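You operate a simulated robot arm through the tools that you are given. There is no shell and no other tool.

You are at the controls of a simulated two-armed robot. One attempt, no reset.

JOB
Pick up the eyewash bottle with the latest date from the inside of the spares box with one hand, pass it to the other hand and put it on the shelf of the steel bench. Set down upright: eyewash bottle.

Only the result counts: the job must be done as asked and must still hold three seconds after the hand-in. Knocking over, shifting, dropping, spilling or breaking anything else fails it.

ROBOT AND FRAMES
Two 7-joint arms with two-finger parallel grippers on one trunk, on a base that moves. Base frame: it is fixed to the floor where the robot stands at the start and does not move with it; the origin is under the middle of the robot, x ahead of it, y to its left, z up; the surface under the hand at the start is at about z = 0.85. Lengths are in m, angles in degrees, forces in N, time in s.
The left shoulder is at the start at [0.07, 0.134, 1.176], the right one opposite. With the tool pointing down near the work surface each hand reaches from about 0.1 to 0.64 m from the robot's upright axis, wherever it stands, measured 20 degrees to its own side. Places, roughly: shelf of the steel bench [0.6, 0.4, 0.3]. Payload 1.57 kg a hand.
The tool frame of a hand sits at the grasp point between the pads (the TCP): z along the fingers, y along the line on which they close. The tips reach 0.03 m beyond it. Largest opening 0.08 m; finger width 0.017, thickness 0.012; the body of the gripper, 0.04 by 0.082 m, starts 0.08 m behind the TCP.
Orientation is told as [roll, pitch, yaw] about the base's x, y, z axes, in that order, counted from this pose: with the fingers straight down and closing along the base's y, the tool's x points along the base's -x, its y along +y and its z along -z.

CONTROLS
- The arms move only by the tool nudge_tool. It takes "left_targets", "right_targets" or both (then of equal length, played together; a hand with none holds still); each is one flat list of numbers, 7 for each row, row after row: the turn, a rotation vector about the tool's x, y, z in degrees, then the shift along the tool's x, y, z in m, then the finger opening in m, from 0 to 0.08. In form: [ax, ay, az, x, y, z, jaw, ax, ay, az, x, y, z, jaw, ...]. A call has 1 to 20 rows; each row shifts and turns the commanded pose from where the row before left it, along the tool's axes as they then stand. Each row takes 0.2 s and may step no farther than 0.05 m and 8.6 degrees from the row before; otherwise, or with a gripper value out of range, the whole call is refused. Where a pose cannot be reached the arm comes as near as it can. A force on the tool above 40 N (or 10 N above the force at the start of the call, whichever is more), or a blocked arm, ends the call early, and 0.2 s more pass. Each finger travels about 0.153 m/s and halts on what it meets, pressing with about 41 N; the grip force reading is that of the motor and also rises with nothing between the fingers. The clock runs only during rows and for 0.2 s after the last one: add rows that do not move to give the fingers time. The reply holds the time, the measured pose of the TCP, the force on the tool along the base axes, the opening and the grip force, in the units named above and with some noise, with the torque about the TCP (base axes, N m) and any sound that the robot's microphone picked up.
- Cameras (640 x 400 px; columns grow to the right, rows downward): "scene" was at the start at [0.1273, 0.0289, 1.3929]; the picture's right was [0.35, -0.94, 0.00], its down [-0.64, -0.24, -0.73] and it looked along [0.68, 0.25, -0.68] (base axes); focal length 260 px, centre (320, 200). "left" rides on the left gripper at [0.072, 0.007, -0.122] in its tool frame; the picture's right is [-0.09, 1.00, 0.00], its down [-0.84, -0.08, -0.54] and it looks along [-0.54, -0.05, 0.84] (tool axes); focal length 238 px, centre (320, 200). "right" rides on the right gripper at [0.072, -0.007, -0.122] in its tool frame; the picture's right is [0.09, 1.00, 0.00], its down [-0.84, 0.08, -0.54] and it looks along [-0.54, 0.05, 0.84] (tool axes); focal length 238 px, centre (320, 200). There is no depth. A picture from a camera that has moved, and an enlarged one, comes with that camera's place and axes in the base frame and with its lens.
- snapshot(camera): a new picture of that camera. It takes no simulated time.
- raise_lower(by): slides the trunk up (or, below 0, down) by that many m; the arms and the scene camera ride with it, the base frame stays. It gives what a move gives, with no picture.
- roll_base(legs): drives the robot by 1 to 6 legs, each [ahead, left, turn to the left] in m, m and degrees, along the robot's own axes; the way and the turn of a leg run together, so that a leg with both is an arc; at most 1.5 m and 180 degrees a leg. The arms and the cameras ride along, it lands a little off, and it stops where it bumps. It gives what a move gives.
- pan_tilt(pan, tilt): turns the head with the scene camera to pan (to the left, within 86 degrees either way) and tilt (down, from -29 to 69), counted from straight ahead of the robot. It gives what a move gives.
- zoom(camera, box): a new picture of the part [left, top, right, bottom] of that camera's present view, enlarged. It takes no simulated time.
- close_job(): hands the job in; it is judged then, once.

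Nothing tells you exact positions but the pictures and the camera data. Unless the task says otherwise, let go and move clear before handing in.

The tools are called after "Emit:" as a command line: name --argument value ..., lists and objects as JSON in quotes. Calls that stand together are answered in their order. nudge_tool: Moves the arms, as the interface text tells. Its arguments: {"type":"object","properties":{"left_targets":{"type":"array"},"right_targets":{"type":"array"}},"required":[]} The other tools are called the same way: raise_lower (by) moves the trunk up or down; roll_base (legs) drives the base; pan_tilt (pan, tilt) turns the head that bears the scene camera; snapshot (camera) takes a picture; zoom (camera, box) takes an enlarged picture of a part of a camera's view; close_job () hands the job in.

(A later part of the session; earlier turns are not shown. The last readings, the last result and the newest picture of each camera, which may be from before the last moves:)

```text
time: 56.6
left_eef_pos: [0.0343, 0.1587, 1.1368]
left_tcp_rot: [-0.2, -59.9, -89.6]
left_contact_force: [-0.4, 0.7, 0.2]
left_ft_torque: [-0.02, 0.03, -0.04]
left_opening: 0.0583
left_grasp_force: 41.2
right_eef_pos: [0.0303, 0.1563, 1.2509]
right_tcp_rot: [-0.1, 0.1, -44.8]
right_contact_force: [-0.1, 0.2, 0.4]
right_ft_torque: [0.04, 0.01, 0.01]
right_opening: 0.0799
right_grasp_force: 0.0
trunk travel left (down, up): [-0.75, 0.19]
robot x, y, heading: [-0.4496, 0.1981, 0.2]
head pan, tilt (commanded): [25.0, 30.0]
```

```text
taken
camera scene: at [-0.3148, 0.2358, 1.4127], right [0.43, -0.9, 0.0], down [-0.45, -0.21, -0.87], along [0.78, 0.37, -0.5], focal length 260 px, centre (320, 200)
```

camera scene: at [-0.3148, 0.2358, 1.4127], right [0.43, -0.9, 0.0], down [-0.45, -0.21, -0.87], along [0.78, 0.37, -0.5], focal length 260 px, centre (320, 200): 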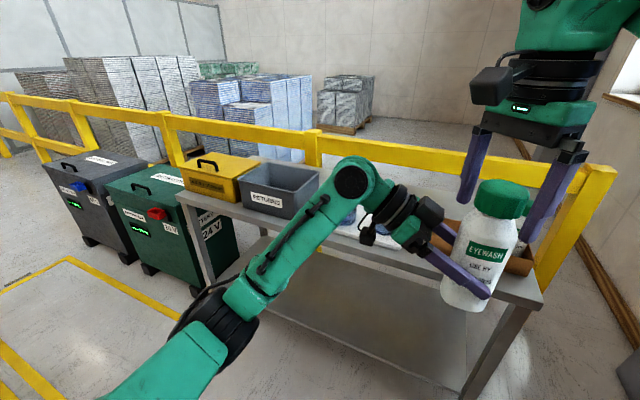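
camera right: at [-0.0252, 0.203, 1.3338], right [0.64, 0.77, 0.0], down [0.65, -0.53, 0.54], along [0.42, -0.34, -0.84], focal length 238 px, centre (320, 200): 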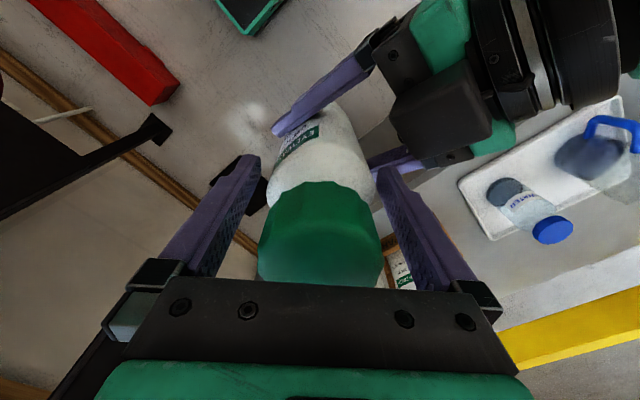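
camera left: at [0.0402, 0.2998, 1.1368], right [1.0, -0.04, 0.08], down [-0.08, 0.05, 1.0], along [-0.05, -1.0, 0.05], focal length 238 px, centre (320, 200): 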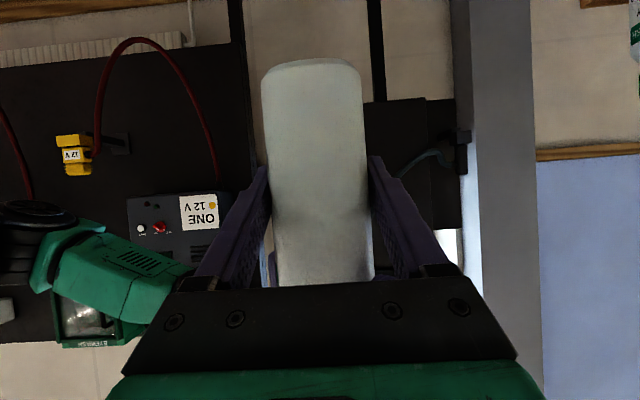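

The right hand rises cleanly with the bottle staying in the left. Continuing up until the tips clear the cap.

Emit:
nudge_tool --right_targets '[0, 0, 0, 0, 0, -0.02, 0.08, 0, 0, 0, 0, 0, -0.02, 0.08, 0, 0, 0, 0, 0, 0, 0.08]'

Emit:
nudge_tool --right_targets '[0, 0, 0, 0, 0, -0.02, 0.08, 0, 0, 0, 0, 0, -0.01, 0.08, 0, 0, 0, 0, 0, 0, 0.08]'

Emit:
snapshot --camera "scene"

Emit:
snapshot --camera "right"

```text
time: 57.4
left_eef_pos: [0.0354, 0.1587, 1.1377]
left_tcp_rot: [0.0, -60.0, -89.5]
left_contact_force: [0.5, -1.3, 0.8]
left_ft_torque: [0.04, 0.0, -0.02]
left_opening: 0.0582
left_grasp_force: 40.9
right_eef_pos: [0.024, 0.1537, 1.2834]
right_tcp_rot: [0.1, 0.0, -44.9]
right_contact_force: [0.2, 1.3, -0.2]
right_ft_torque: [0.01, 0.01, 0.01]
right_opening: 0.0799
right_grasp_force: 0.1
right hand out of reach, approached as far as the arm can: row 2
trunk travel left (down, up): [-0.75, 0.19]
robot x, y, heading: [-0.4476, 0.1959, 0.0]
head pan, tilt (commanded): [25.0, 30.0]
```

```text
time: 58.2
left_eef_pos: [0.0331, 0.1585, 1.1381]
left_tcp_rot: [-0.1, -60.0, -89.9]
left_contact_force: [-9.2, -8.5, 0.1]
left_ft_torque: [1.18, -1.15, 0.02]
left_opening: 0.0582
left_grasp_force: 40.6
right_eef_pos: [0.0108, 0.1493, 1.297]
right_tcp_rot: [0.1, 0.0, -44.7]
right_contact_force: [8.4, 8.7, -2.7]
right_ft_torque: [0.17, -0.14, 0.11]
right_opening: 0.0801
right_grasp_force: 0.1
right hand out of reach, approached as far as the arm can: row 1, 2
trunk travel left (down, up): [-0.75, 0.19]
robot x, y, heading: [-0.4491, 0.1997, 0.0]
head pan, tilt (commanded): [25.0, 30.0]
```

```text
taken
camera scene: at [-0.315, 0.2366, 1.4127], right [0.43, -0.9, 0.0], down [-0.45, -0.21, -0.87], along [0.78, 0.37, -0.5], focal length 260 px, centre (320, 200)
```

scene: 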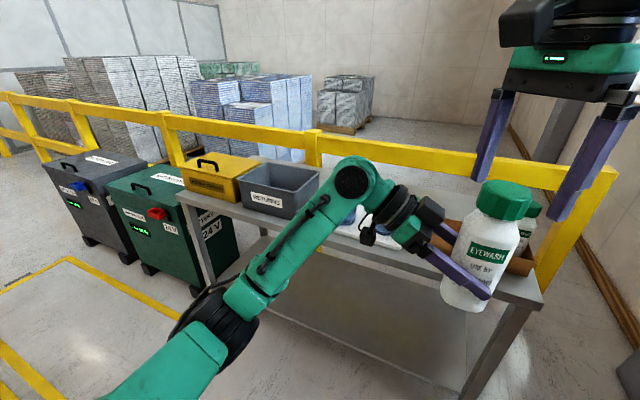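

```text
taken
camera right: at [-0.0456, 0.1968, 1.4192], right [0.64, 0.77, 0.0], down [0.65, -0.53, 0.54], along [0.42, -0.34, -0.84], focal length 238 px, centre (320, 200)
```

right: 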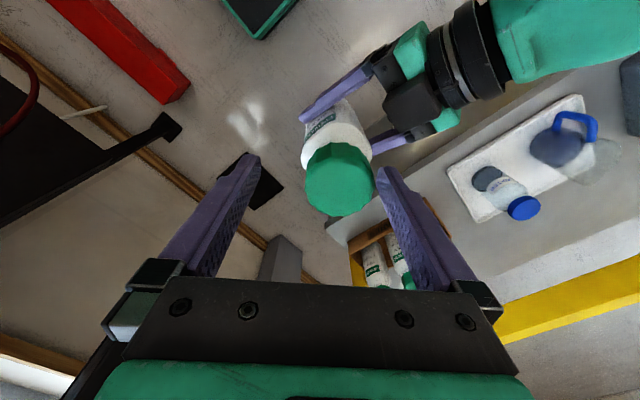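

The right arm hit its reach limit, drifted slightly and now presses lightly (about 12 N) on the cap. I'll slide the left hand with the bottle straight down, away from the right fingers.

Emit:
nudge_tool --left_targets '[0, 0, 0, 0.01732, 0, 0.01, 0.04, 0, 0, 0, 0.01732, 0, 0.01, 0.04, 0, 0, 0, 0, 0, 0, 0.04]'

Emit:
snapshot --camera "scene"

Emit:
snapshot --camera "left"

```text
time: 59.0
left_eef_pos: [0.0332, 0.159, 1.0978]
left_tcp_rot: [-0.1, -60.0, -89.7]
left_contact_force: [0.1, 0.1, 0.4]
left_ft_torque: [0.05, 0.03, -0.01]
left_opening: 0.0582
left_grasp_force: 41.0
right_eef_pos: [0.0086, 0.1493, 1.2971]
right_tcp_rot: [0.1, 0.0, -44.7]
right_contact_force: [0.0, -0.3, -0.7]
right_ft_torque: [-0.02, -0.01, -0.02]
right_opening: 0.0803
right_grasp_force: 0.0
trunk travel left (down, up): [-0.75, 0.19]
robot x, y, heading: [-0.4472, 0.1962, -0.1]
head pan, tilt (commanded): [25.0, 30.0]
```

```text
taken
camera scene: at [-0.3157, 0.2361, 1.4128], right [0.43, -0.9, 0.0], down [-0.45, -0.21, -0.87], along [0.78, 0.37, -0.5], focal length 260 px, centre (320, 200)
```

scene: 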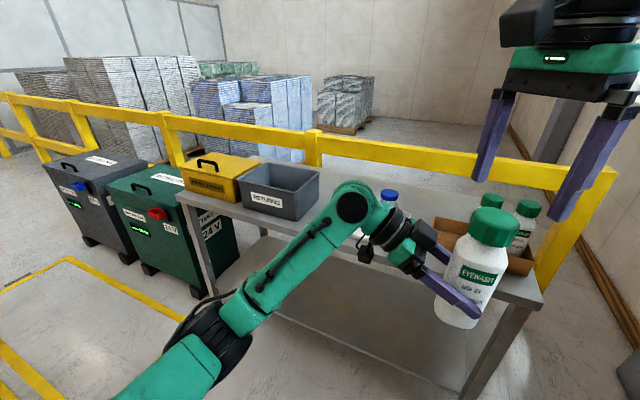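

```text
taken
camera left: at [0.0397, 0.2996, 1.0964], right [1.0, -0.04, 0.08], down [-0.08, 0.05, 1.0], along [-0.05, -1.0, 0.05], focal length 238 px, centre (320, 200)
```

left: 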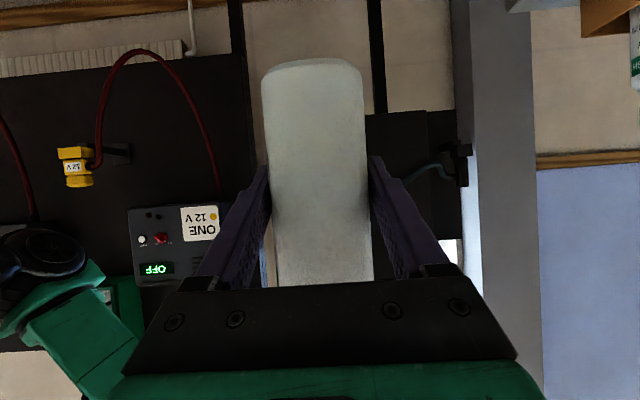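

The bottle is now held only by the left hand and stays upright. I'll move the right hand away to the rear right, over the bottle's cap height, and tuck it near my side.

Emit:
nudge_tool --right_targets '[0, 0, 0, 0, -0.03, 0, 0.08, 0, 0, 0, 0, -0.04, 0, 0.08, 0, 0, 0, 0, -0.04, 0, 0.08, 0, 0, 0, -0.002, -0.04, 0, 0.08, 0, 0, 0, -0.002, -0.04, 0.005, 0.08, 0, 0, 0, -0.002, -0.04, 0.01, 0.08, 0, 0, 0, -0.002, -0.04, 0.01, 0.08, 0, 0, 0, -0.002, -0.04, 0.01, 0.08, 0, 0, 0, 0, -0.03, 0.01, 0.08, 0, 0, 0, 0, 0, 0, 0.08]'

Emit:
pan_tilt --pan 0 --tilt 35

Emit:
snapshot --camera "scene"

Emit:
snapshot --camera "right"

```text
time: 61.2
left_eef_pos: [0.0334, 0.1587, 1.0981]
left_tcp_rot: [0.0, -60.0, -89.7]
left_contact_force: [-0.3, -0.2, -0.4]
left_ft_torque: [0.04, -0.02, -0.01]
left_opening: 0.0583
left_grasp_force: 41.0
right_eef_pos: [-0.1708, -0.035, 1.2069]
right_tcp_rot: [0.0, 0.0, -44.8]
right_contact_force: [-0.1, -0.3, -0.2]
right_ft_torque: [0.0, -0.01, -0.04]
right_opening: 0.0798
right_grasp_force: 0.0
right hand out of reach, approached as far as the arm can: row 6, 7, 8, 9
trunk travel left (down, up): [-0.75, 0.19]
robot x, y, heading: [-0.4474, 0.1942, 0.2]
head pan, tilt (commanded): [25.0, 30.0]
```

```text
time: 62.1
left_eef_pos: [0.0324, 0.1596, 1.0978]
left_tcp_rot: [-0.1, -59.9, -89.7]
left_contact_force: [0.3, -1.0, 0.1]
left_ft_torque: [0.08, 0.01, -0.02]
left_opening: 0.0583
left_grasp_force: 40.6
right_eef_pos: [-0.1704, -0.0357, 1.2069]
right_tcp_rot: [0.0, 0.1, -44.8]
right_contact_force: [0.2, -0.4, -0.4]
right_ft_torque: [0.01, 0.01, 0.03]
right_opening: 0.08
right_grasp_force: 0.0
trunk travel left (down, up): [-0.75, 0.19]
robot x, y, heading: [-0.4487, 0.1965, 0.0]
head pan, tilt (commanded): [0.0, 35.0]
```

```text
taken
camera scene: at [-0.3093, 0.198, 1.405], right [0.01, -1.0, 0.0], down [-0.57, 0.0, -0.82], along [0.82, 0.0, -0.57], focal length 260 px, centre (320, 200)
```

scene: 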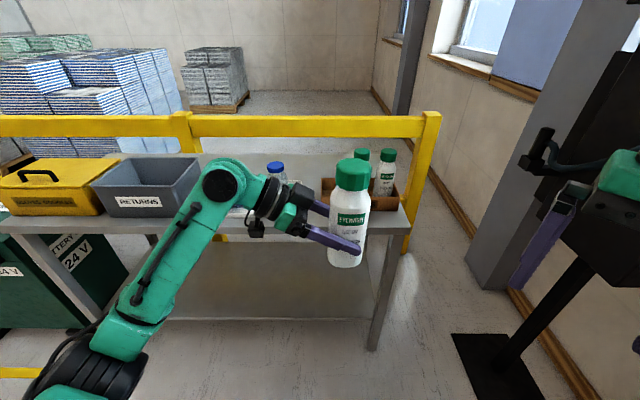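

```text
taken
camera right: at [-0.226, 0.0114, 1.3298], right [0.64, 0.77, 0.0], down [0.65, -0.53, 0.54], along [0.42, -0.34, -0.84], focal length 238 px, centre (320, 200)
```

right: 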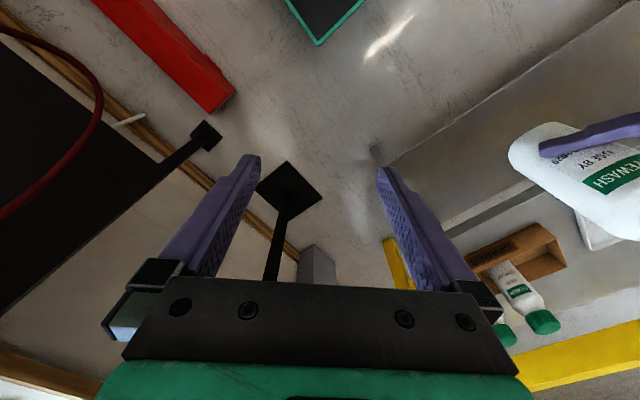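

The right hand is tucked at about (−0.17, −0.04), clear of everything. Now I'll move the left hand with the bottle out to my left and lower, still over free floor, then turn it towards the bench to test the placing pose.

Emit:
nudge_tool --left_targets '[0, 0, 0, 0.025, 0, -0.0133, 0.04, 0, 0, 0, 0.025, 0, -0.0133, 0.04, 0, 0, 0, 0.025, 0, -0.0133, 0.04, 0, 0, 0, 0.025, 0, -0.0133, 0.04, 0, 0, 0, 0.025, 0, -0.0133, 0.04, 0, 0, 0, 0.025, 0, -0.0133, 0.04, 0, 0, 0, 0.025, 0, -0.0133, 0.04, 0, 0, 0, 0.025, 0, -0.0133, 0.04, 0, 0, 0, 0.025, 0, -0.0133, 0.04, 0, 0, 0, 0.025, 0, -0.0133, 0.04, 0, 0, 0, 0, 0, 0, 0.04]'

Emit:
snapshot --camera "scene"

```text
time: 64.5
left_eef_pos: [0.0316, 0.3981, 0.9477]
left_tcp_rot: [-0.1, -60.0, -89.7]
left_contact_force: [-0.2, 0.1, 0.0]
left_ft_torque: [0.06, -0.03, -0.01]
left_opening: 0.0583
left_grasp_force: 40.8
right_eef_pos: [-0.172, -0.0358, 1.207]
right_tcp_rot: [0.0, 0.2, -44.8]
right_contact_force: [0.6, -0.9, 0.2]
right_ft_torque: [0.01, -0.01, 0.0]
right_opening: 0.08
right_grasp_force: 0.1
trunk travel left (down, up): [-0.75, 0.19]
robot x, y, heading: [-0.4483, 0.1987, 0.3]
head pan, tilt (commanded): [0.0, 35.0]
```

```text
taken
camera scene: at [-0.3094, 0.198, 1.405], right [0.0, -1.0, 0.0], down [-0.57, 0.0, -0.82], along [0.82, 0.0, -0.57], focal length 260 px, centre (320, 200)
```

scene: 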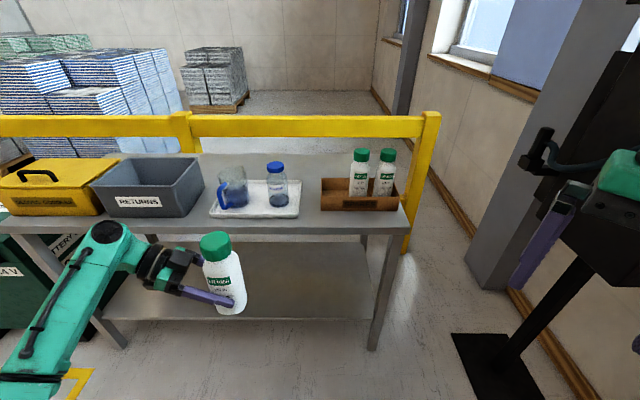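

The bottle is held well in the left hand at (0.03, 0.40). I'll turn the left hand from pointing right towards pointing at the bench (yaw −30°) about the bottle's own axis.

Emit:
nudge_tool --left_targets '[-6.495, 0, -3.75, 0, 0, 0, 0.04, -6.495, 0, -3.75, 0, 0, 0, 0.04, -6.495, 0, -3.75, 0, 0, 0, 0.04, -6.495, 0, -3.75, 0, 0, 0, 0.04, -6.495, 0, -3.75, 0, 0, 0, 0.04, -6.495, 0, -3.75, 0, 0, 0, 0.04, -6.495, 0, -3.75, 0, 0, 0, 0.04, -6.495, 0, -3.75, 0, 0, 0, 0.04, 0, 0, 0, 0, 0, 0, 0.04]'

Emit:
snapshot --camera "scene"

Emit:
snapshot --camera "left"

```text
time: 66.5
left_eef_pos: [0.0319, 0.3987, 0.9474]
left_tcp_rot: [0.0, -60.0, -29.6]
left_contact_force: [0.9, -0.3, 0.3]
left_ft_torque: [0.02, 0.07, 0.0]
left_opening: 0.0583
left_grasp_force: 40.9
right_eef_pos: [-0.1692, -0.0346, 1.2071]
right_tcp_rot: [0.0, 0.0, -44.7]
right_contact_force: [-0.5, -0.7, 0.3]
right_ft_torque: [0.01, -0.02, 0.01]
right_opening: 0.0799
right_grasp_force: 0.0
trunk travel left (down, up): [-0.75, 0.19]
robot x, y, heading: [-0.4483, 0.1962, 0.2]
head pan, tilt (commanded): [0.0, 35.0]
```

```text
taken
camera scene: at [-0.3091, 0.1988, 1.405], right [0.0, -1.0, 0.0], down [-0.57, 0.0, -0.82], along [0.82, 0.0, -0.57], focal length 260 px, centre (320, 200)
```

scene: 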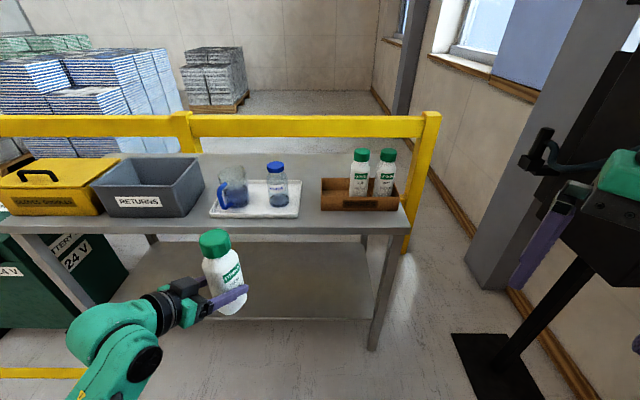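

```text
taken
camera left: at [-0.087, 0.4744, 0.9465], right [0.53, 0.84, 0.08], down [-0.08, -0.04, 1.0], along [0.84, -0.54, 0.05], focal length 238 px, centre (320, 200)
```

left: 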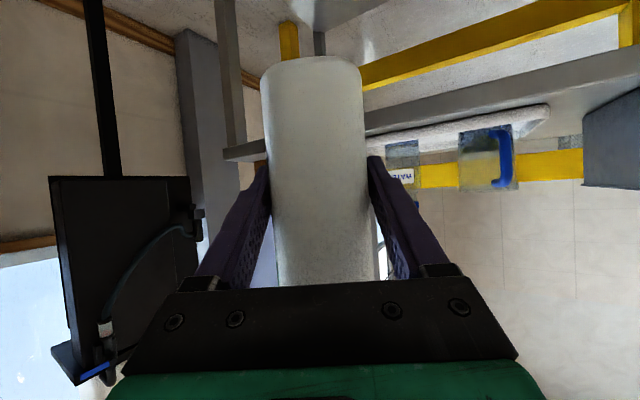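

The placing orientation is reached at 0.48 m ahead. I'll check where the left elbow and forearm are before choosing the trunk height.

Emit:
pan_tilt --pan 45 --tilt 50

Emit:
snapshot --camera "scene"

Emit:
pan_tilt --pan 75 --tilt 40

Emit:
snapshot --camera "scene"

Emit:
snapshot --camera "right"

```text
time: 67.6
left_eef_pos: [0.0325, 0.3993, 0.9483]
left_tcp_rot: [0.0, -60.0, -29.8]
left_contact_force: [-1.0, 0.1, -0.9]
left_ft_torque: [0.0, 0.02, 0.03]
left_opening: 0.0585
left_grasp_force: 41.2
right_eef_pos: [-0.1709, -0.0351, 1.2075]
right_tcp_rot: [0.0, 0.0, -44.9]
right_contact_force: [0.2, 0.6, -0.6]
right_ft_torque: [-0.02, 0.0, -0.04]
right_opening: 0.08
right_grasp_force: 0.1
trunk travel left (down, up): [-0.75, 0.19]
robot x, y, heading: [-0.4465, 0.1992, 0.4]
head pan, tilt (commanded): [45.0, 50.0]
```

```text
taken
camera scene: at [-0.3431, 0.2527, 1.3833], right [0.71, -0.7, 0.0], down [-0.54, -0.54, -0.64], along [0.45, 0.46, -0.77], focal length 260 px, centre (320, 200)
```

scene: 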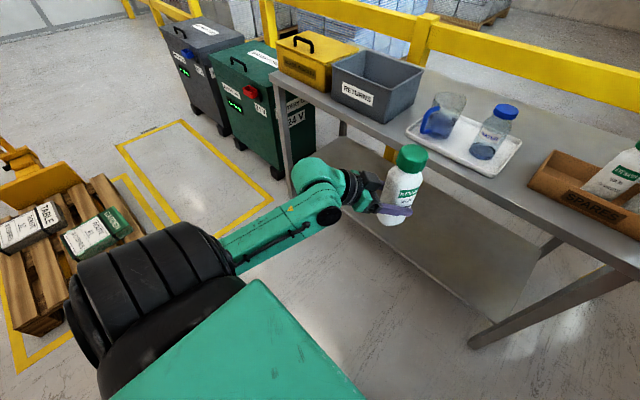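

```text
time: 68.5
left_eef_pos: [0.0325, 0.3987, 0.9481]
left_tcp_rot: [0.0, -60.1, -29.7]
left_contact_force: [-0.3, -0.6, 0.6]
left_ft_torque: [0.0, 0.03, 0.01]
left_opening: 0.0581
left_grasp_force: 41.1
right_eef_pos: [-0.1708, -0.0345, 1.2064]
right_tcp_rot: [0.0, 0.1, -44.8]
right_contact_force: [0.0, 0.1, 0.1]
right_ft_torque: [-0.04, 0.01, 0.01]
right_opening: 0.08
right_grasp_force: 0.1
trunk travel left (down, up): [-0.75, 0.19]
robot x, y, heading: [-0.4519, 0.1951, 0.2]
head pan, tilt (commanded): [75.0, 40.0]
```

```text
taken
camera scene: at [-0.3756, 0.2802, 1.3974], right [0.97, -0.26, 0.0], down [-0.16, -0.62, -0.77], along [0.2, 0.74, -0.64], focal length 260 px, centre (320, 200)
```

scene: 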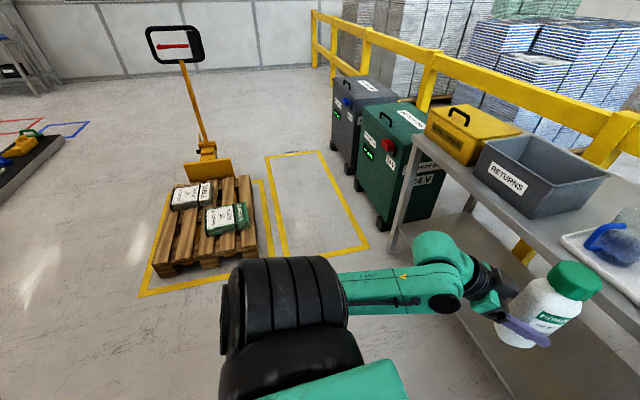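

```text
taken
camera right: at [-0.2259, 0.0118, 1.3298], right [0.64, 0.77, 0.0], down [0.65, -0.53, 0.54], along [0.42, -0.34, -0.84], focal length 238 px, centre (320, 200)
```

right: 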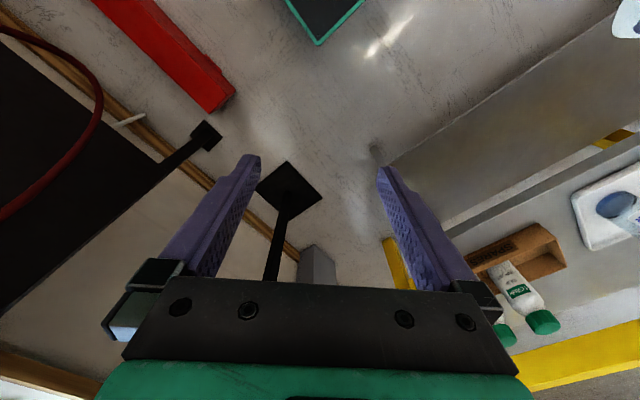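

The left arm's links stay well above the tool, so lowering the trunk about 0.6 m brings the bottle to shelf height with only the hand going under the bench. First I'll straighten and tuck the right hand further back so it won't meet the bench leg.

Emit:
nudge_tool --right_targets '[0, 0, -7.5, 0, 0, 0, 0.08, 0, 0, -7.5, 0, 0, 0, 0.08, 0, 0, -7.5, 0, 0, 0, 0.08, 0, 0, -7.5, 0, 0, 0, 0.08, 0, 0, -7.5, 0, 0, 0, 0.08, 0, 0, -7.5, 0, 0, 0, 0.08, 0, 0, 0, 0.025, -0.025, 0, 0.08, 0, 0, 0, 0.025, -0.025, 0, 0.08, 0, 0, 0, 0.025, -0.025, 0, 0.08, 0, 0, 0, 0, 0, 0, 0.08]'

Emit:
pan_tilt --pan -40 --tilt 45

Emit:
snapshot --camera "scene"

```text
time: 70.7
left_eef_pos: [0.0304, 0.3991, 0.9475]
left_tcp_rot: [-0.1, -60.0, -29.6]
left_contact_force: [0.2, 0.1, 0.0]
left_ft_torque: [0.01, 0.02, -0.06]
left_opening: 0.0581
left_grasp_force: 40.8
right_eef_pos: [-0.1937, -0.0342, 1.1747]
right_tcp_rot: [0.0, 0.0, 0.2]
right_contact_force: [-0.5, 0.4, 0.3]
right_ft_torque: [0.04, 0.0, -0.03]
right_opening: 0.08
right_grasp_force: 0.1
right hand out of reach, approached as far as the arm can: row 7, 8, 9
trunk travel left (down, up): [-0.75, 0.19]
robot x, y, heading: [-0.4464, 0.1966, 0.2]
head pan, tilt (commanded): [75.0, 40.0]
```

```text
time: 72.7
left_eef_pos: [0.0328, 0.3997, 0.9478]
left_tcp_rot: [-0.2, -60.0, -29.6]
left_contact_force: [0.5, 0.2, 0.1]
left_ft_torque: [0.02, 0.05, 0.01]
left_opening: 0.0581
left_grasp_force: 41.5
right_eef_pos: [-0.1946, -0.0331, 1.1743]
right_tcp_rot: [0.0, 0.0, 0.2]
right_contact_force: [0.1, 0.1, 0.6]
right_ft_torque: [0.03, 0.02, 0.02]
right_opening: 0.0801
right_grasp_force: 0.0
trunk travel left (down, up): [-0.75, 0.19]
robot x, y, heading: [-0.4491, 0.1996, 0.2]
head pan, tilt (commanded): [-40.0, 45.0]
```

```text
taken
camera scene: at [-0.3348, 0.1461, 1.3902], right [-0.64, -0.77, 0.0], down [-0.54, 0.45, -0.71], along [0.54, -0.45, -0.71], focal length 260 px, centre (320, 200)
```

scene: 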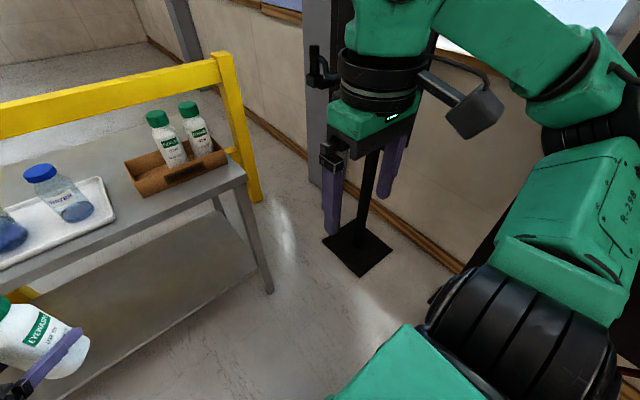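

The right hand is now at about 0.25 m ahead of my axis, which is fine if I stop the base near x≈−0.08. I'll extend the left hand 0.07 m forward to check reach, still over free floor.

Emit:
nudge_tool --left_targets '[0, 0, 0, -0.0152, 0.0173, 0.02635, 0.04, 0, 0, 0, -0.0152, 0.0173, 0.02635, 0.04, 0, 0, 0, 0, 0, 0, 0.04]'

Emit:
raise_lower --by -0.3

Emit:
pan_tilt --pan 15 --tilt 30

Emit:
snapshot --camera "scene"

```text
time: 73.5
left_eef_pos: [0.1021, 0.3989, 0.9504]
left_tcp_rot: [0.0, -59.9, -29.7]
left_contact_force: [0.4, -0.3, -0.4]
left_ft_torque: [0.03, 0.05, -0.03]
left_opening: 0.0582
left_grasp_force: 41.7
right_eef_pos: [-0.1959, -0.0338, 1.1742]
right_tcp_rot: [0.0, 0.1, 0.2]
right_contact_force: [0.2, 0.5, -0.3]
right_ft_torque: [-0.02, -0.07, -0.01]
right_opening: 0.0799
right_grasp_force: 0.0
trunk travel left (down, up): [-0.75, 0.19]
robot x, y, heading: [-0.4495, 0.1952, 0.2]
head pan, tilt (commanded): [-40.0, 45.0]
```

```text
time: 76.5
left_eef_pos: [0.1033, 0.3996, 0.6481]
left_tcp_rot: [0.0, -60.0, -29.7]
left_contact_force: [-0.1, 0.0, -0.2]
left_ft_torque: [0.03, 0.01, -0.01]
left_opening: 0.058
left_grasp_force: 40.9
right_eef_pos: [-0.1943, -0.0334, 0.8737]
right_tcp_rot: [0.0, 0.0, 0.3]
right_contact_force: [0.3, 0.0, 0.2]
right_ft_torque: [-0.02, -0.02, 0.0]
right_opening: 0.0799
right_grasp_force: 0.1
trunk travel left (down, up): [-0.45, 0.49]
robot x, y, heading: [-0.4464, 0.1964, 0.3]
head pan, tilt (commanded): [-40.0, 45.0]
```

```text
time: 77.7
left_eef_pos: [0.1021, 0.3991, 0.6486]
left_tcp_rot: [-0.1, -60.0, -29.6]
left_contact_force: [0.3, -0.4, -0.1]
left_ft_torque: [0.02, 0.02, -0.02]
left_opening: 0.058
left_grasp_force: 41.0
right_eef_pos: [-0.1956, -0.0342, 0.8749]
right_tcp_rot: [-0.1, 0.0, 0.2]
right_contact_force: [-0.1, -0.5, 0.3]
right_ft_torque: [0.02, -0.01, 0.02]
right_opening: 0.0799
right_grasp_force: 0.1
trunk travel left (down, up): [-0.45, 0.49]
robot x, y, heading: [-0.4467, 0.1978, 0.5]
head pan, tilt (commanded): [15.0, 30.0]
```

```text
taken
camera scene: at [-0.3102, 0.2217, 1.1127], right [0.26, -0.96, 0.0], down [-0.48, -0.13, -0.87], along [0.84, 0.23, -0.5], focal length 260 px, centre (320, 200)
```

scene: 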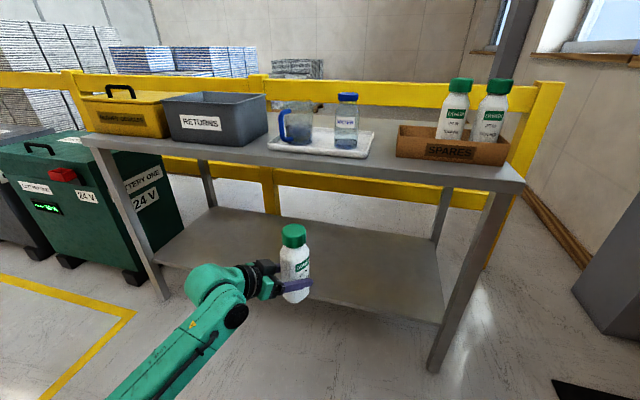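

The shelf is empty and well in view. I'll lower another 0.2 m and measure the shelf height more precisely.

Emit:
raise_lower --by -0.2

Emit:
snapshot --camera "scene"

Emit:
snapshot --camera "left"

```text
time: 79.9
left_eef_pos: [0.1031, 0.3986, 0.4483]
left_tcp_rot: [-0.1, -60.0, -29.7]
left_contact_force: [0.0, -0.2, -0.1]
left_ft_torque: [0.02, -0.04, 0.01]
left_opening: 0.0583
left_grasp_force: 41.3
right_eef_pos: [-0.1963, -0.0333, 0.6741]
right_tcp_rot: [0.0, 0.0, 0.2]
right_contact_force: [-0.8, 0.3, -0.3]
right_ft_torque: [0.0, 0.04, 0.03]
right_opening: 0.0798
right_grasp_force: 0.0
trunk travel left (down, up): [-0.25, 0.69]
robot x, y, heading: [-0.4533, 0.1971, 0.3]
head pan, tilt (commanded): [15.0, 30.0]
```

```text
taken
camera scene: at [-0.3105, 0.2217, 0.9128], right [0.26, -0.96, 0.0], down [-0.48, -0.13, -0.87], along [0.84, 0.23, -0.5], focal length 260 px, centre (320, 200)
```

scene: 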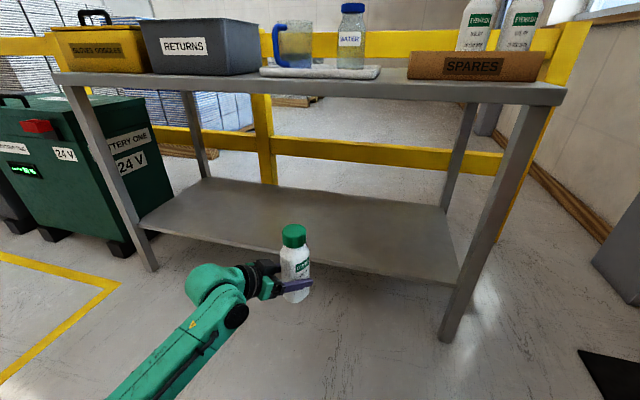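

```text
taken
camera left: at [-0.0169, 0.4743, 0.4478], right [0.53, 0.84, 0.08], down [-0.08, -0.04, 1.0], along [0.84, -0.54, 0.05], focal length 238 px, centre (320, 200)
```

left: 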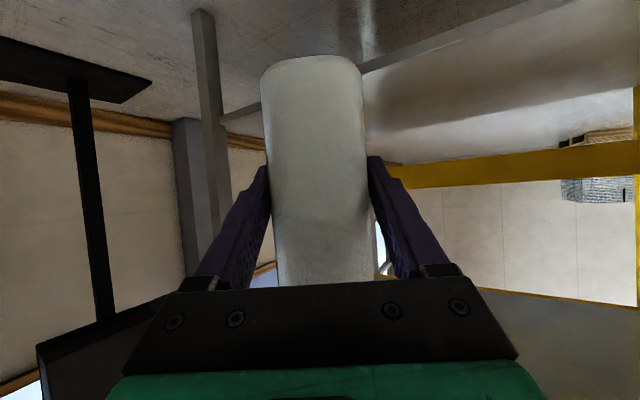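

I'll zoom in on the shelf's front edge and legs to fix its height.

Emit:
zoom --camera "scene" --box '[380, 180, 540, 300]'

Emit:
zoom --camera "scene" --box '[100, 170, 340, 320]'

Emit:
zoom --camera "left" --box '[180, 0, 640, 200]'

```text
3.33 times, centred on (460, 240) of scene
camera zoom: at [-0.3105, 0.2217, 0.9128], right [0.26, -0.96, 0.0], down [-0.48, -0.13, -0.87], along [0.84, 0.23, -0.5], focal length 866 px, centre (-147, 67)
```

zoom: 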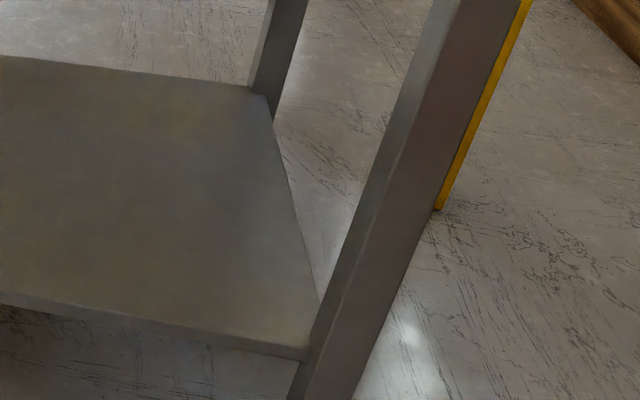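

```text
2.67 times, centred on (220, 245) of scene
camera zoom: at [-0.3105, 0.2217, 0.9128], right [0.26, -0.96, 0.0], down [-0.48, -0.13, -0.87], along [0.84, 0.23, -0.5], focal length 693 px, centre (587, 80)
```

zoom: 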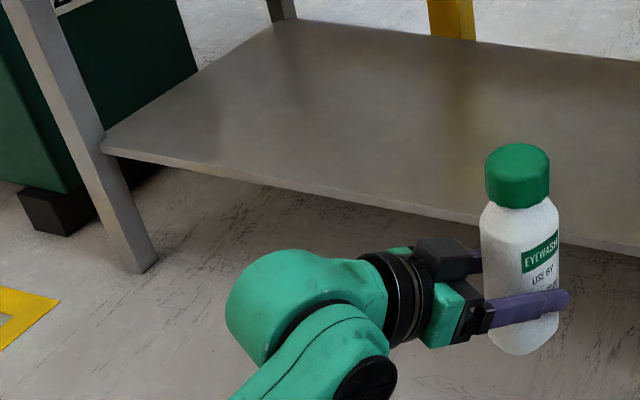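

```text
1.39 times, centred on (410, 100) of left
camera zoom: at [-0.0169, 0.4743, 0.4478], right [0.53, 0.84, 0.08], down [-0.08, -0.04, 1.0], along [0.84, -0.54, 0.05], focal length 332 px, centre (195, 339)
```

zoom: 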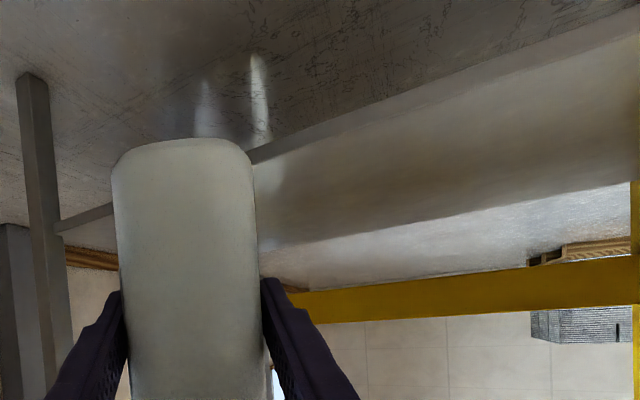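

The shelf top is at about z≈0.28 with its front edge at x≈0.355, and the bottle base is now near 0.386, about 0.1 m higher. I'll drive forward 0.2 m first and check the clearances.

Emit:
roll_base --legs '[[0.2, 0, 0]]'

Emit:
snapshot --camera "scene"

Emit:
snapshot --camera "right"

```text
time: 81.5
left_eef_pos: [0.3044, 0.4013, 0.4492]
left_tcp_rot: [-0.1, -59.9, -29.7]
left_contact_force: [0.2, 0.2, 0.0]
left_ft_torque: [-0.02, 0.01, -0.05]
left_opening: 0.0582
left_grasp_force: 40.4
right_eef_pos: [0.0082, -0.0316, 0.6745]
right_tcp_rot: [0.0, 0.1, 0.3]
right_contact_force: [0.3, -0.3, 0.2]
right_ft_torque: [0.03, 0.0, 0.01]
right_opening: 0.0798
right_grasp_force: 0.1
trunk travel left (down, up): [-0.25, 0.69]
robot x, y, heading: [-0.2457, 0.1996, 0.1]
head pan, tilt (commanded): [15.0, 30.0]
```

```text
taken
camera scene: at [-0.1079, 0.2229, 0.9127], right [0.26, -0.96, 0.0], down [-0.48, -0.13, -0.87], along [0.83, 0.23, -0.5], focal length 260 px, centre (320, 200)
```

scene: 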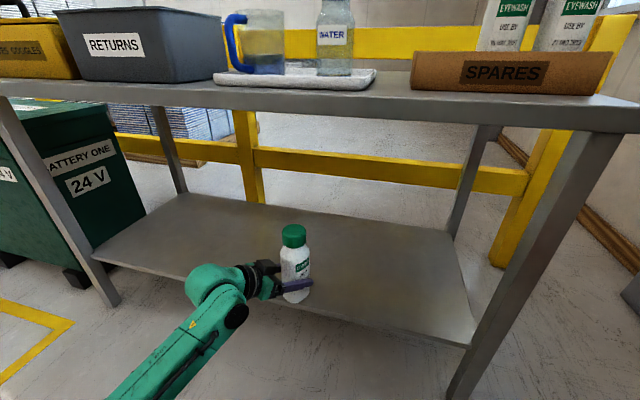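

```text
taken
camera right: at [-0.0634, -0.0385, 0.7968], right [-0.1, 1.0, 0.0], down [0.84, 0.08, 0.54], along [0.54, 0.05, -0.84], focal length 238 px, centre (320, 200)
```

right: 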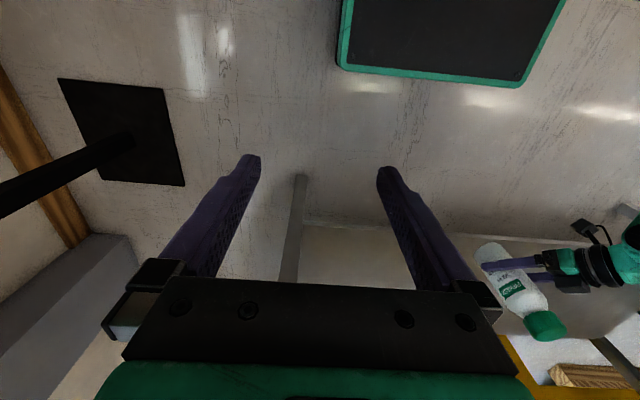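

Everything is clear: the bottle is above shelf level, the right hand is well short of the bench leg, and the base is far from it too. I'll drive the remaining 0.165 m forward.

Emit:
roll_base --legs '[[0.165, 0, 0]]'

Emit:
snapshot --camera "scene"

Emit:
snapshot --camera "right"

Emit:
snapshot --camera "left"

```text
time: 82.9
left_eef_pos: [0.4687, 0.4023, 0.4486]
left_tcp_rot: [-0.1, -59.8, -29.6]
left_contact_force: [0.1, 0.3, -0.3]
left_ft_torque: [0.02, 0.02, 0.02]
left_opening: 0.0584
left_grasp_force: 41.8
right_eef_pos: [0.1717, -0.0333, 0.6728]
right_tcp_rot: [0.0, 0.2, 0.4]
right_contact_force: [0.4, -0.5, 0.2]
right_ft_torque: [-0.01, 0.0, 0.0]
right_opening: 0.08
right_grasp_force: 0.1
trunk travel left (down, up): [-0.25, 0.69]
robot x, y, heading: [-0.0815, 0.1999, 0.5]
head pan, tilt (commanded): [15.0, 30.0]
```

```text
taken
camera scene: at [0.0565, 0.2239, 0.9127], right [0.26, -0.96, 0.0], down [-0.48, -0.13, -0.87], along [0.83, 0.23, -0.5], focal length 260 px, centre (320, 200)
```

scene: 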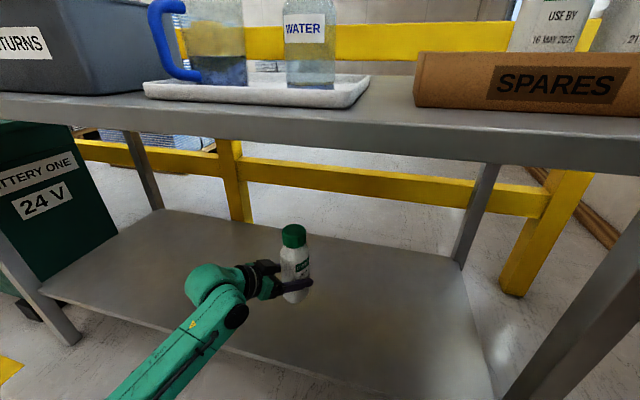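

```text
taken
camera right: at [0.1011, -0.0375, 0.7967], right [-0.1, 1.0, 0.0], down [0.84, 0.08, 0.54], along [0.54, 0.05, -0.84], focal length 238 px, centre (320, 200)
```

right: 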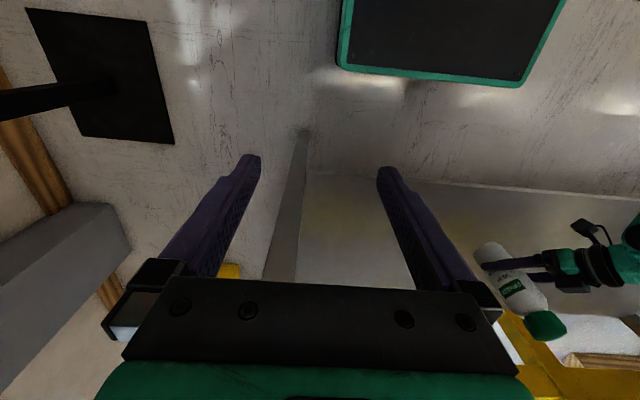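

```text
taken
camera left: at [0.3494, 0.477, 0.4473], right [0.53, 0.84, 0.08], down [-0.08, -0.04, 1.0], along [0.84, -0.54, 0.05], focal length 238 px, centre (320, 200)
```

left: 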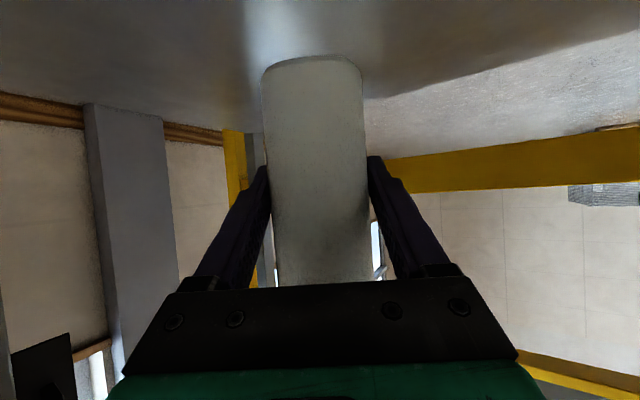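

The bottle now hangs over the shelf at about (0.469, 0.402), about 0.1 m above it. I'll check from the side whether it is truly upright before lowering.

Emit:
zoom --camera "right" --box '[460, 210, 620, 360]'

Emit:
zoom --camera "scene" --box '[220, 200, 360, 330]'

```text
2.67 times, centred on (540, 285) of right
camera zoom: at [0.1011, -0.0375, 0.7967], right [-0.1, 1.0, 0.0], down [0.84, 0.08, 0.54], along [0.54, 0.05, -0.84], focal length 636 px, centre (-267, -27)
```

zoom: 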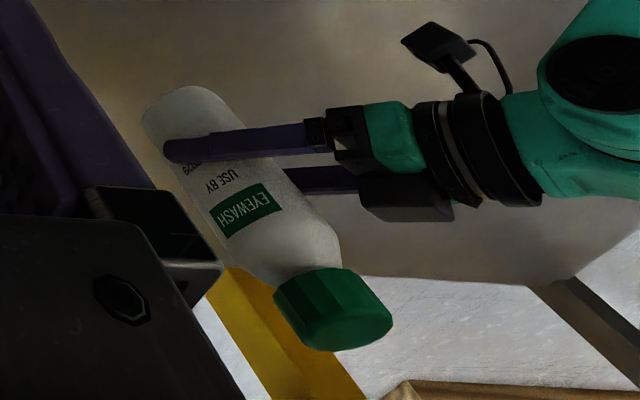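

```text
3.08 times, centred on (290, 265) of scene
camera zoom: at [0.0565, 0.2239, 0.9127], right [0.26, -0.96, 0.0], down [-0.48, -0.13, -0.87], along [0.83, 0.23, -0.5], focal length 800 px, centre (412, 0)
```

zoom: 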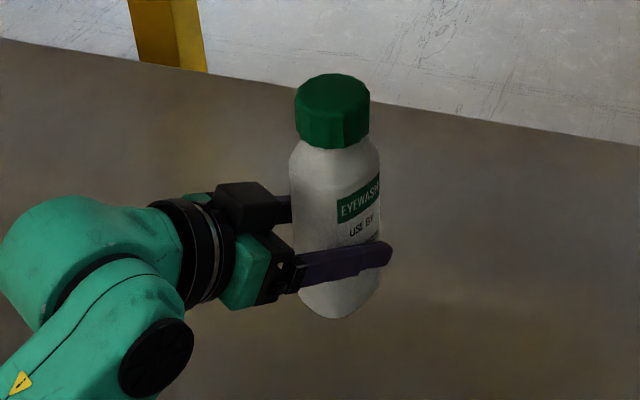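

The bottle leans only about 1–1.5° towards my right, which I'll correct with a small tool turn. Then I'll lower the trunk by 0.075 m, leaving roughly 0.025 m above the shelf.

Emit:
nudge_tool --left_targets '[0.52, -0.59, -0.9, 0, 0, 0, 0.04, 0, 0, 0, 0, 0, 0, 0.04]'

Emit:
raise_lower --by -0.075

Emit:
snapshot --camera "scene"

Emit:
snapshot --camera "left"

Emit:
zoom --camera "right" --box '[440, 180, 640, 380]'

```text
time: 83.5
left_eef_pos: [0.4685, 0.401, 0.4486]
left_tcp_rot: [-2.3, -60.5, -27.7]
left_contact_force: [-0.8, 0.8, 0.6]
left_ft_torque: [0.03, 0.03, 0.06]
left_opening: 0.0587
left_grasp_force: 40.9
right_eef_pos: [0.1733, -0.0318, 0.6743]
right_tcp_rot: [0.1, 0.0, 0.3]
right_contact_force: [0.6, -0.7, -0.9]
right_ft_torque: [-0.01, -0.01, 0.01]
right_opening: 0.0798
right_grasp_force: 0.2
trunk travel left (down, up): [-0.25, 0.69]
robot x, y, heading: [-0.0797, 0.201, 0.3]
head pan, tilt (commanded): [15.0, 30.0]
```

```text
time: 84.7
left_eef_pos: [0.4685, 0.4013, 0.3745]
left_tcp_rot: [-2.3, -60.5, -27.6]
left_contact_force: [-0.9, 0.5, -1.2]
left_ft_torque: [0.03, 0.02, 0.03]
left_opening: 0.0587
left_grasp_force: 40.9
right_eef_pos: [0.1714, -0.0312, 0.5986]
right_tcp_rot: [0.0, 0.0, 0.3]
right_contact_force: [-0.2, -1.0, 0.5]
right_ft_torque: [-0.01, -0.01, 0.02]
right_opening: 0.0799
right_grasp_force: 0.2
trunk travel left (down, up): [-0.175, 0.765]
robot x, y, heading: [-0.0839, 0.1975, 0.3]
head pan, tilt (commanded): [15.0, 30.0]
```

```text
taken
camera scene: at [0.0561, 0.2239, 0.8378], right [0.26, -0.96, 0.0], down [-0.48, -0.13, -0.87], along [0.83, 0.23, -0.5], focal length 260 px, centre (320, 200)
```

scene: 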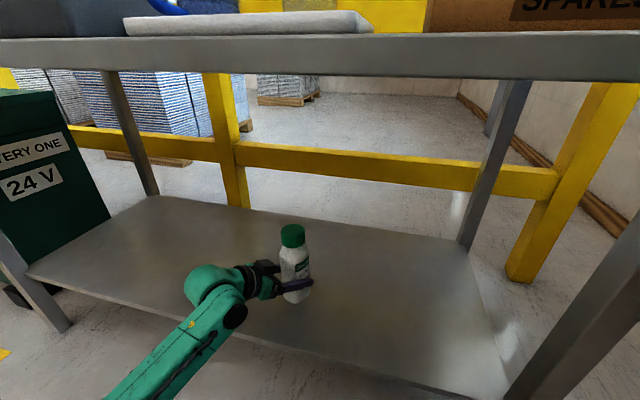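

```text
taken
camera left: at [0.3493, 0.4769, 0.3709], right [0.53, 0.84, 0.06], down [-0.08, -0.02, 1.0], along [0.84, -0.54, 0.06], focal length 238 px, centre (320, 200)
```

left: 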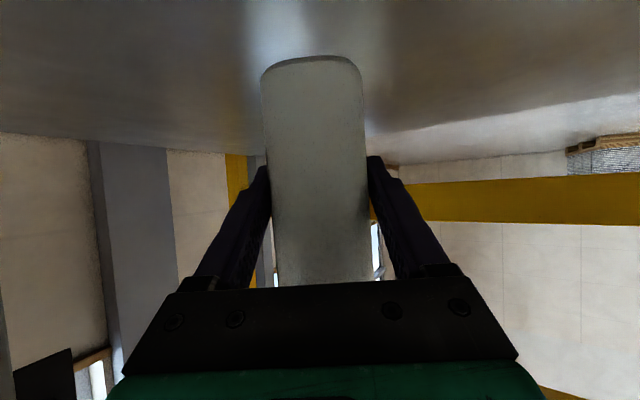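

```text
2.00 times, centred on (540, 280) of right
camera zoom: at [0.1007, -0.0375, 0.7219], right [-0.1, 1.0, 0.0], down [0.84, 0.08, 0.54], along [0.54, 0.05, -0.84], focal length 477 px, centre (-120, 40)
```

zoom: 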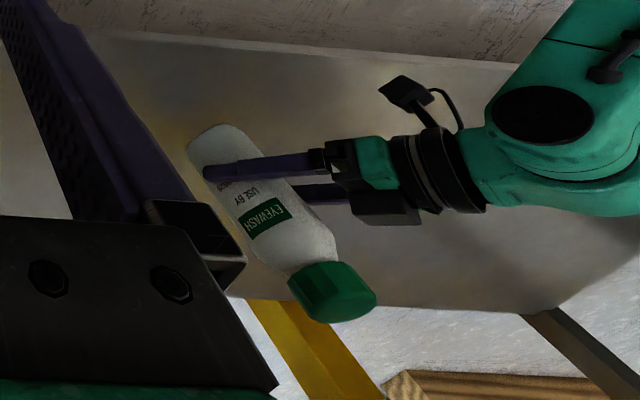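

Base is about 0.03 m above the shelf now. I'll lower by arm in small steps and watch the force for contact.

Emit:
nudge_tool --left_targets '[0, 0, 0, 0.0087, 0.0002, 0.00492, 0.04, 0, 0, 0, 0.0061, 0.0001, 0.00344, 0.04, 0, 0, 0, 0, 0, 0, 0.04]'

Emit:
zoom --camera "scene" --box '[220, 200, 360, 330]'

Emit:
snapshot --camera "left"

```text
time: 85.5
left_eef_pos: [0.4684, 0.4021, 0.3564]
left_tcp_rot: [-2.2, -60.5, -27.8]
left_contact_force: [0.2, 1.2, -1.0]
left_ft_torque: [0.02, 0.05, 0.01]
left_opening: 0.0585
left_grasp_force: 41.2
right_eef_pos: [0.1731, -0.031, 0.5994]
right_tcp_rot: [0.0, -0.1, 0.2]
right_contact_force: [0.2, 0.6, -0.6]
right_ft_torque: [0.01, 0.02, -0.04]
right_opening: 0.0804
right_grasp_force: 0.0
trunk travel left (down, up): [-0.175, 0.765]
robot x, y, heading: [-0.0813, 0.1997, 0.5]
head pan, tilt (commanded): [15.0, 30.0]
```

```text
3.08 times, centred on (290, 265) of scene
camera zoom: at [0.0562, 0.2239, 0.8377], right [0.26, -0.96, 0.0], down [-0.48, -0.13, -0.87], along [0.83, 0.23, -0.5], focal length 800 px, centre (412, 0)
```

zoom: 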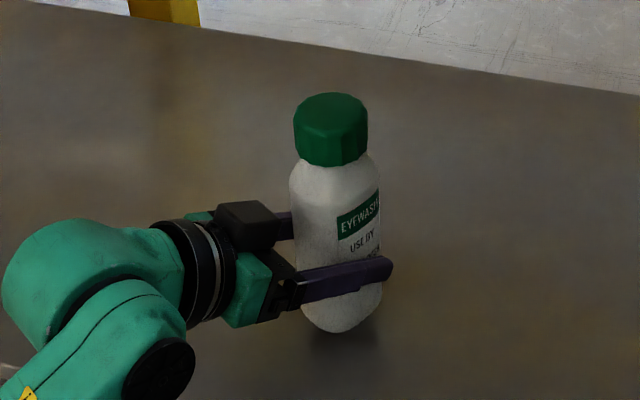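

```text
taken
camera left: at [0.3495, 0.4769, 0.3537], right [0.53, 0.84, 0.06], down [-0.08, -0.02, 1.0], along [0.84, -0.54, 0.06], focal length 238 px, centre (320, 200)
```

left: 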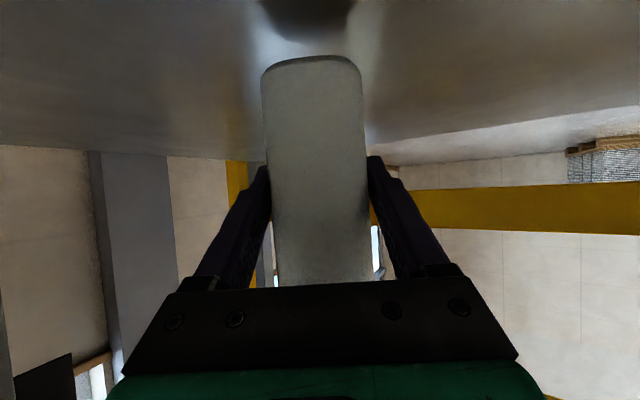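

A contact shadow is appearing under the bottle, so it's close. I'll continue in 3–4 mm steps, reading the force each time.

Emit:
nudge_tool --left_targets '[0, 0, 0, 0.0035, 0.0001, 0.00197, 0.04, 0, 0, 0, 0, 0, 0, 0.04]'

Emit:
snapshot --camera "left"

```text
time: 86.1
left_eef_pos: [0.4688, 0.4014, 0.3511]
left_tcp_rot: [-2.3, -60.5, -27.7]
left_contact_force: [-0.3, -0.6, 0.8]
left_ft_torque: [0.0, 0.01, -0.03]
left_opening: 0.0587
left_grasp_force: 40.4
right_eef_pos: [0.1723, -0.0319, 0.599]
right_tcp_rot: [-0.1, 0.1, 0.3]
right_contact_force: [0.3, -0.4, -0.1]
right_ft_torque: [-0.02, -0.03, 0.01]
right_opening: 0.08
right_grasp_force: 0.1
trunk travel left (down, up): [-0.175, 0.765]
robot x, y, heading: [-0.0805, 0.2013, 0.2]
head pan, tilt (commanded): [15.0, 30.0]
```

```text
taken
camera left: at [0.3492, 0.4771, 0.3495], right [0.53, 0.84, 0.06], down [-0.08, -0.02, 1.0], along [0.84, -0.54, 0.06], focal length 238 px, centre (320, 200)
```

left: 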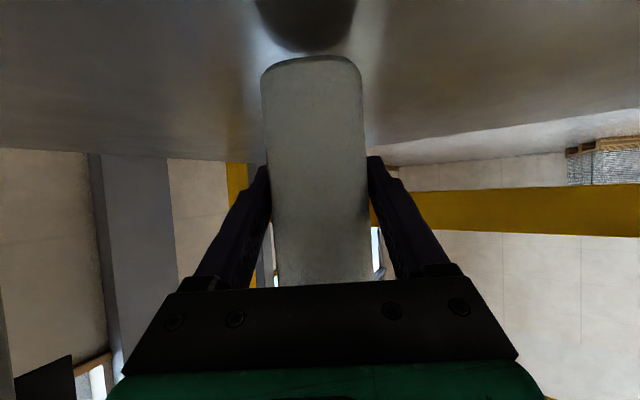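

The base and its dark reflection in the shelf are almost meeting, with only a few millimetres left. Another small step down.

Emit:
nudge_tool --left_targets '[0, 0, 0, 0.0026, 0.0001, 0.00148, 0.04, 0, 0, 0, 0, 0, 0, 0.04]'

Emit:
snapshot --camera "left"

```text
time: 86.7
left_eef_pos: [0.4698, 0.4016, 0.3491]
left_tcp_rot: [-2.2, -60.5, -27.7]
left_contact_force: [0.8, -0.4, 0.2]
left_ft_torque: [0.03, 0.04, -0.01]
left_opening: 0.0586
left_grasp_force: 40.8
right_eef_pos: [0.1726, -0.0313, 0.5992]
right_tcp_rot: [0.0, 0.1, 0.3]
right_contact_force: [0.2, -0.2, 0.1]
right_ft_torque: [-0.02, 0.0, 0.01]
right_opening: 0.0798
right_grasp_force: 0.1
trunk travel left (down, up): [-0.175, 0.765]
robot x, y, heading: [-0.0781, 0.1997, -0.0]
head pan, tilt (commanded): [15.0, 30.0]
```

```text
taken
camera left: at [0.3492, 0.4771, 0.3465], right [0.53, 0.84, 0.06], down [-0.08, -0.02, 1.0], along [0.84, -0.54, 0.06], focal length 238 px, centre (320, 200)
```

left: 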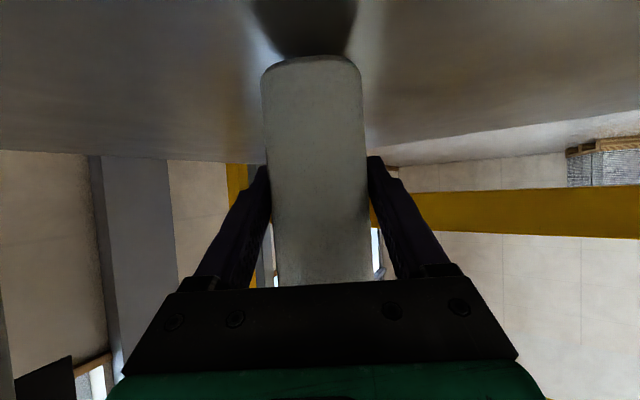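

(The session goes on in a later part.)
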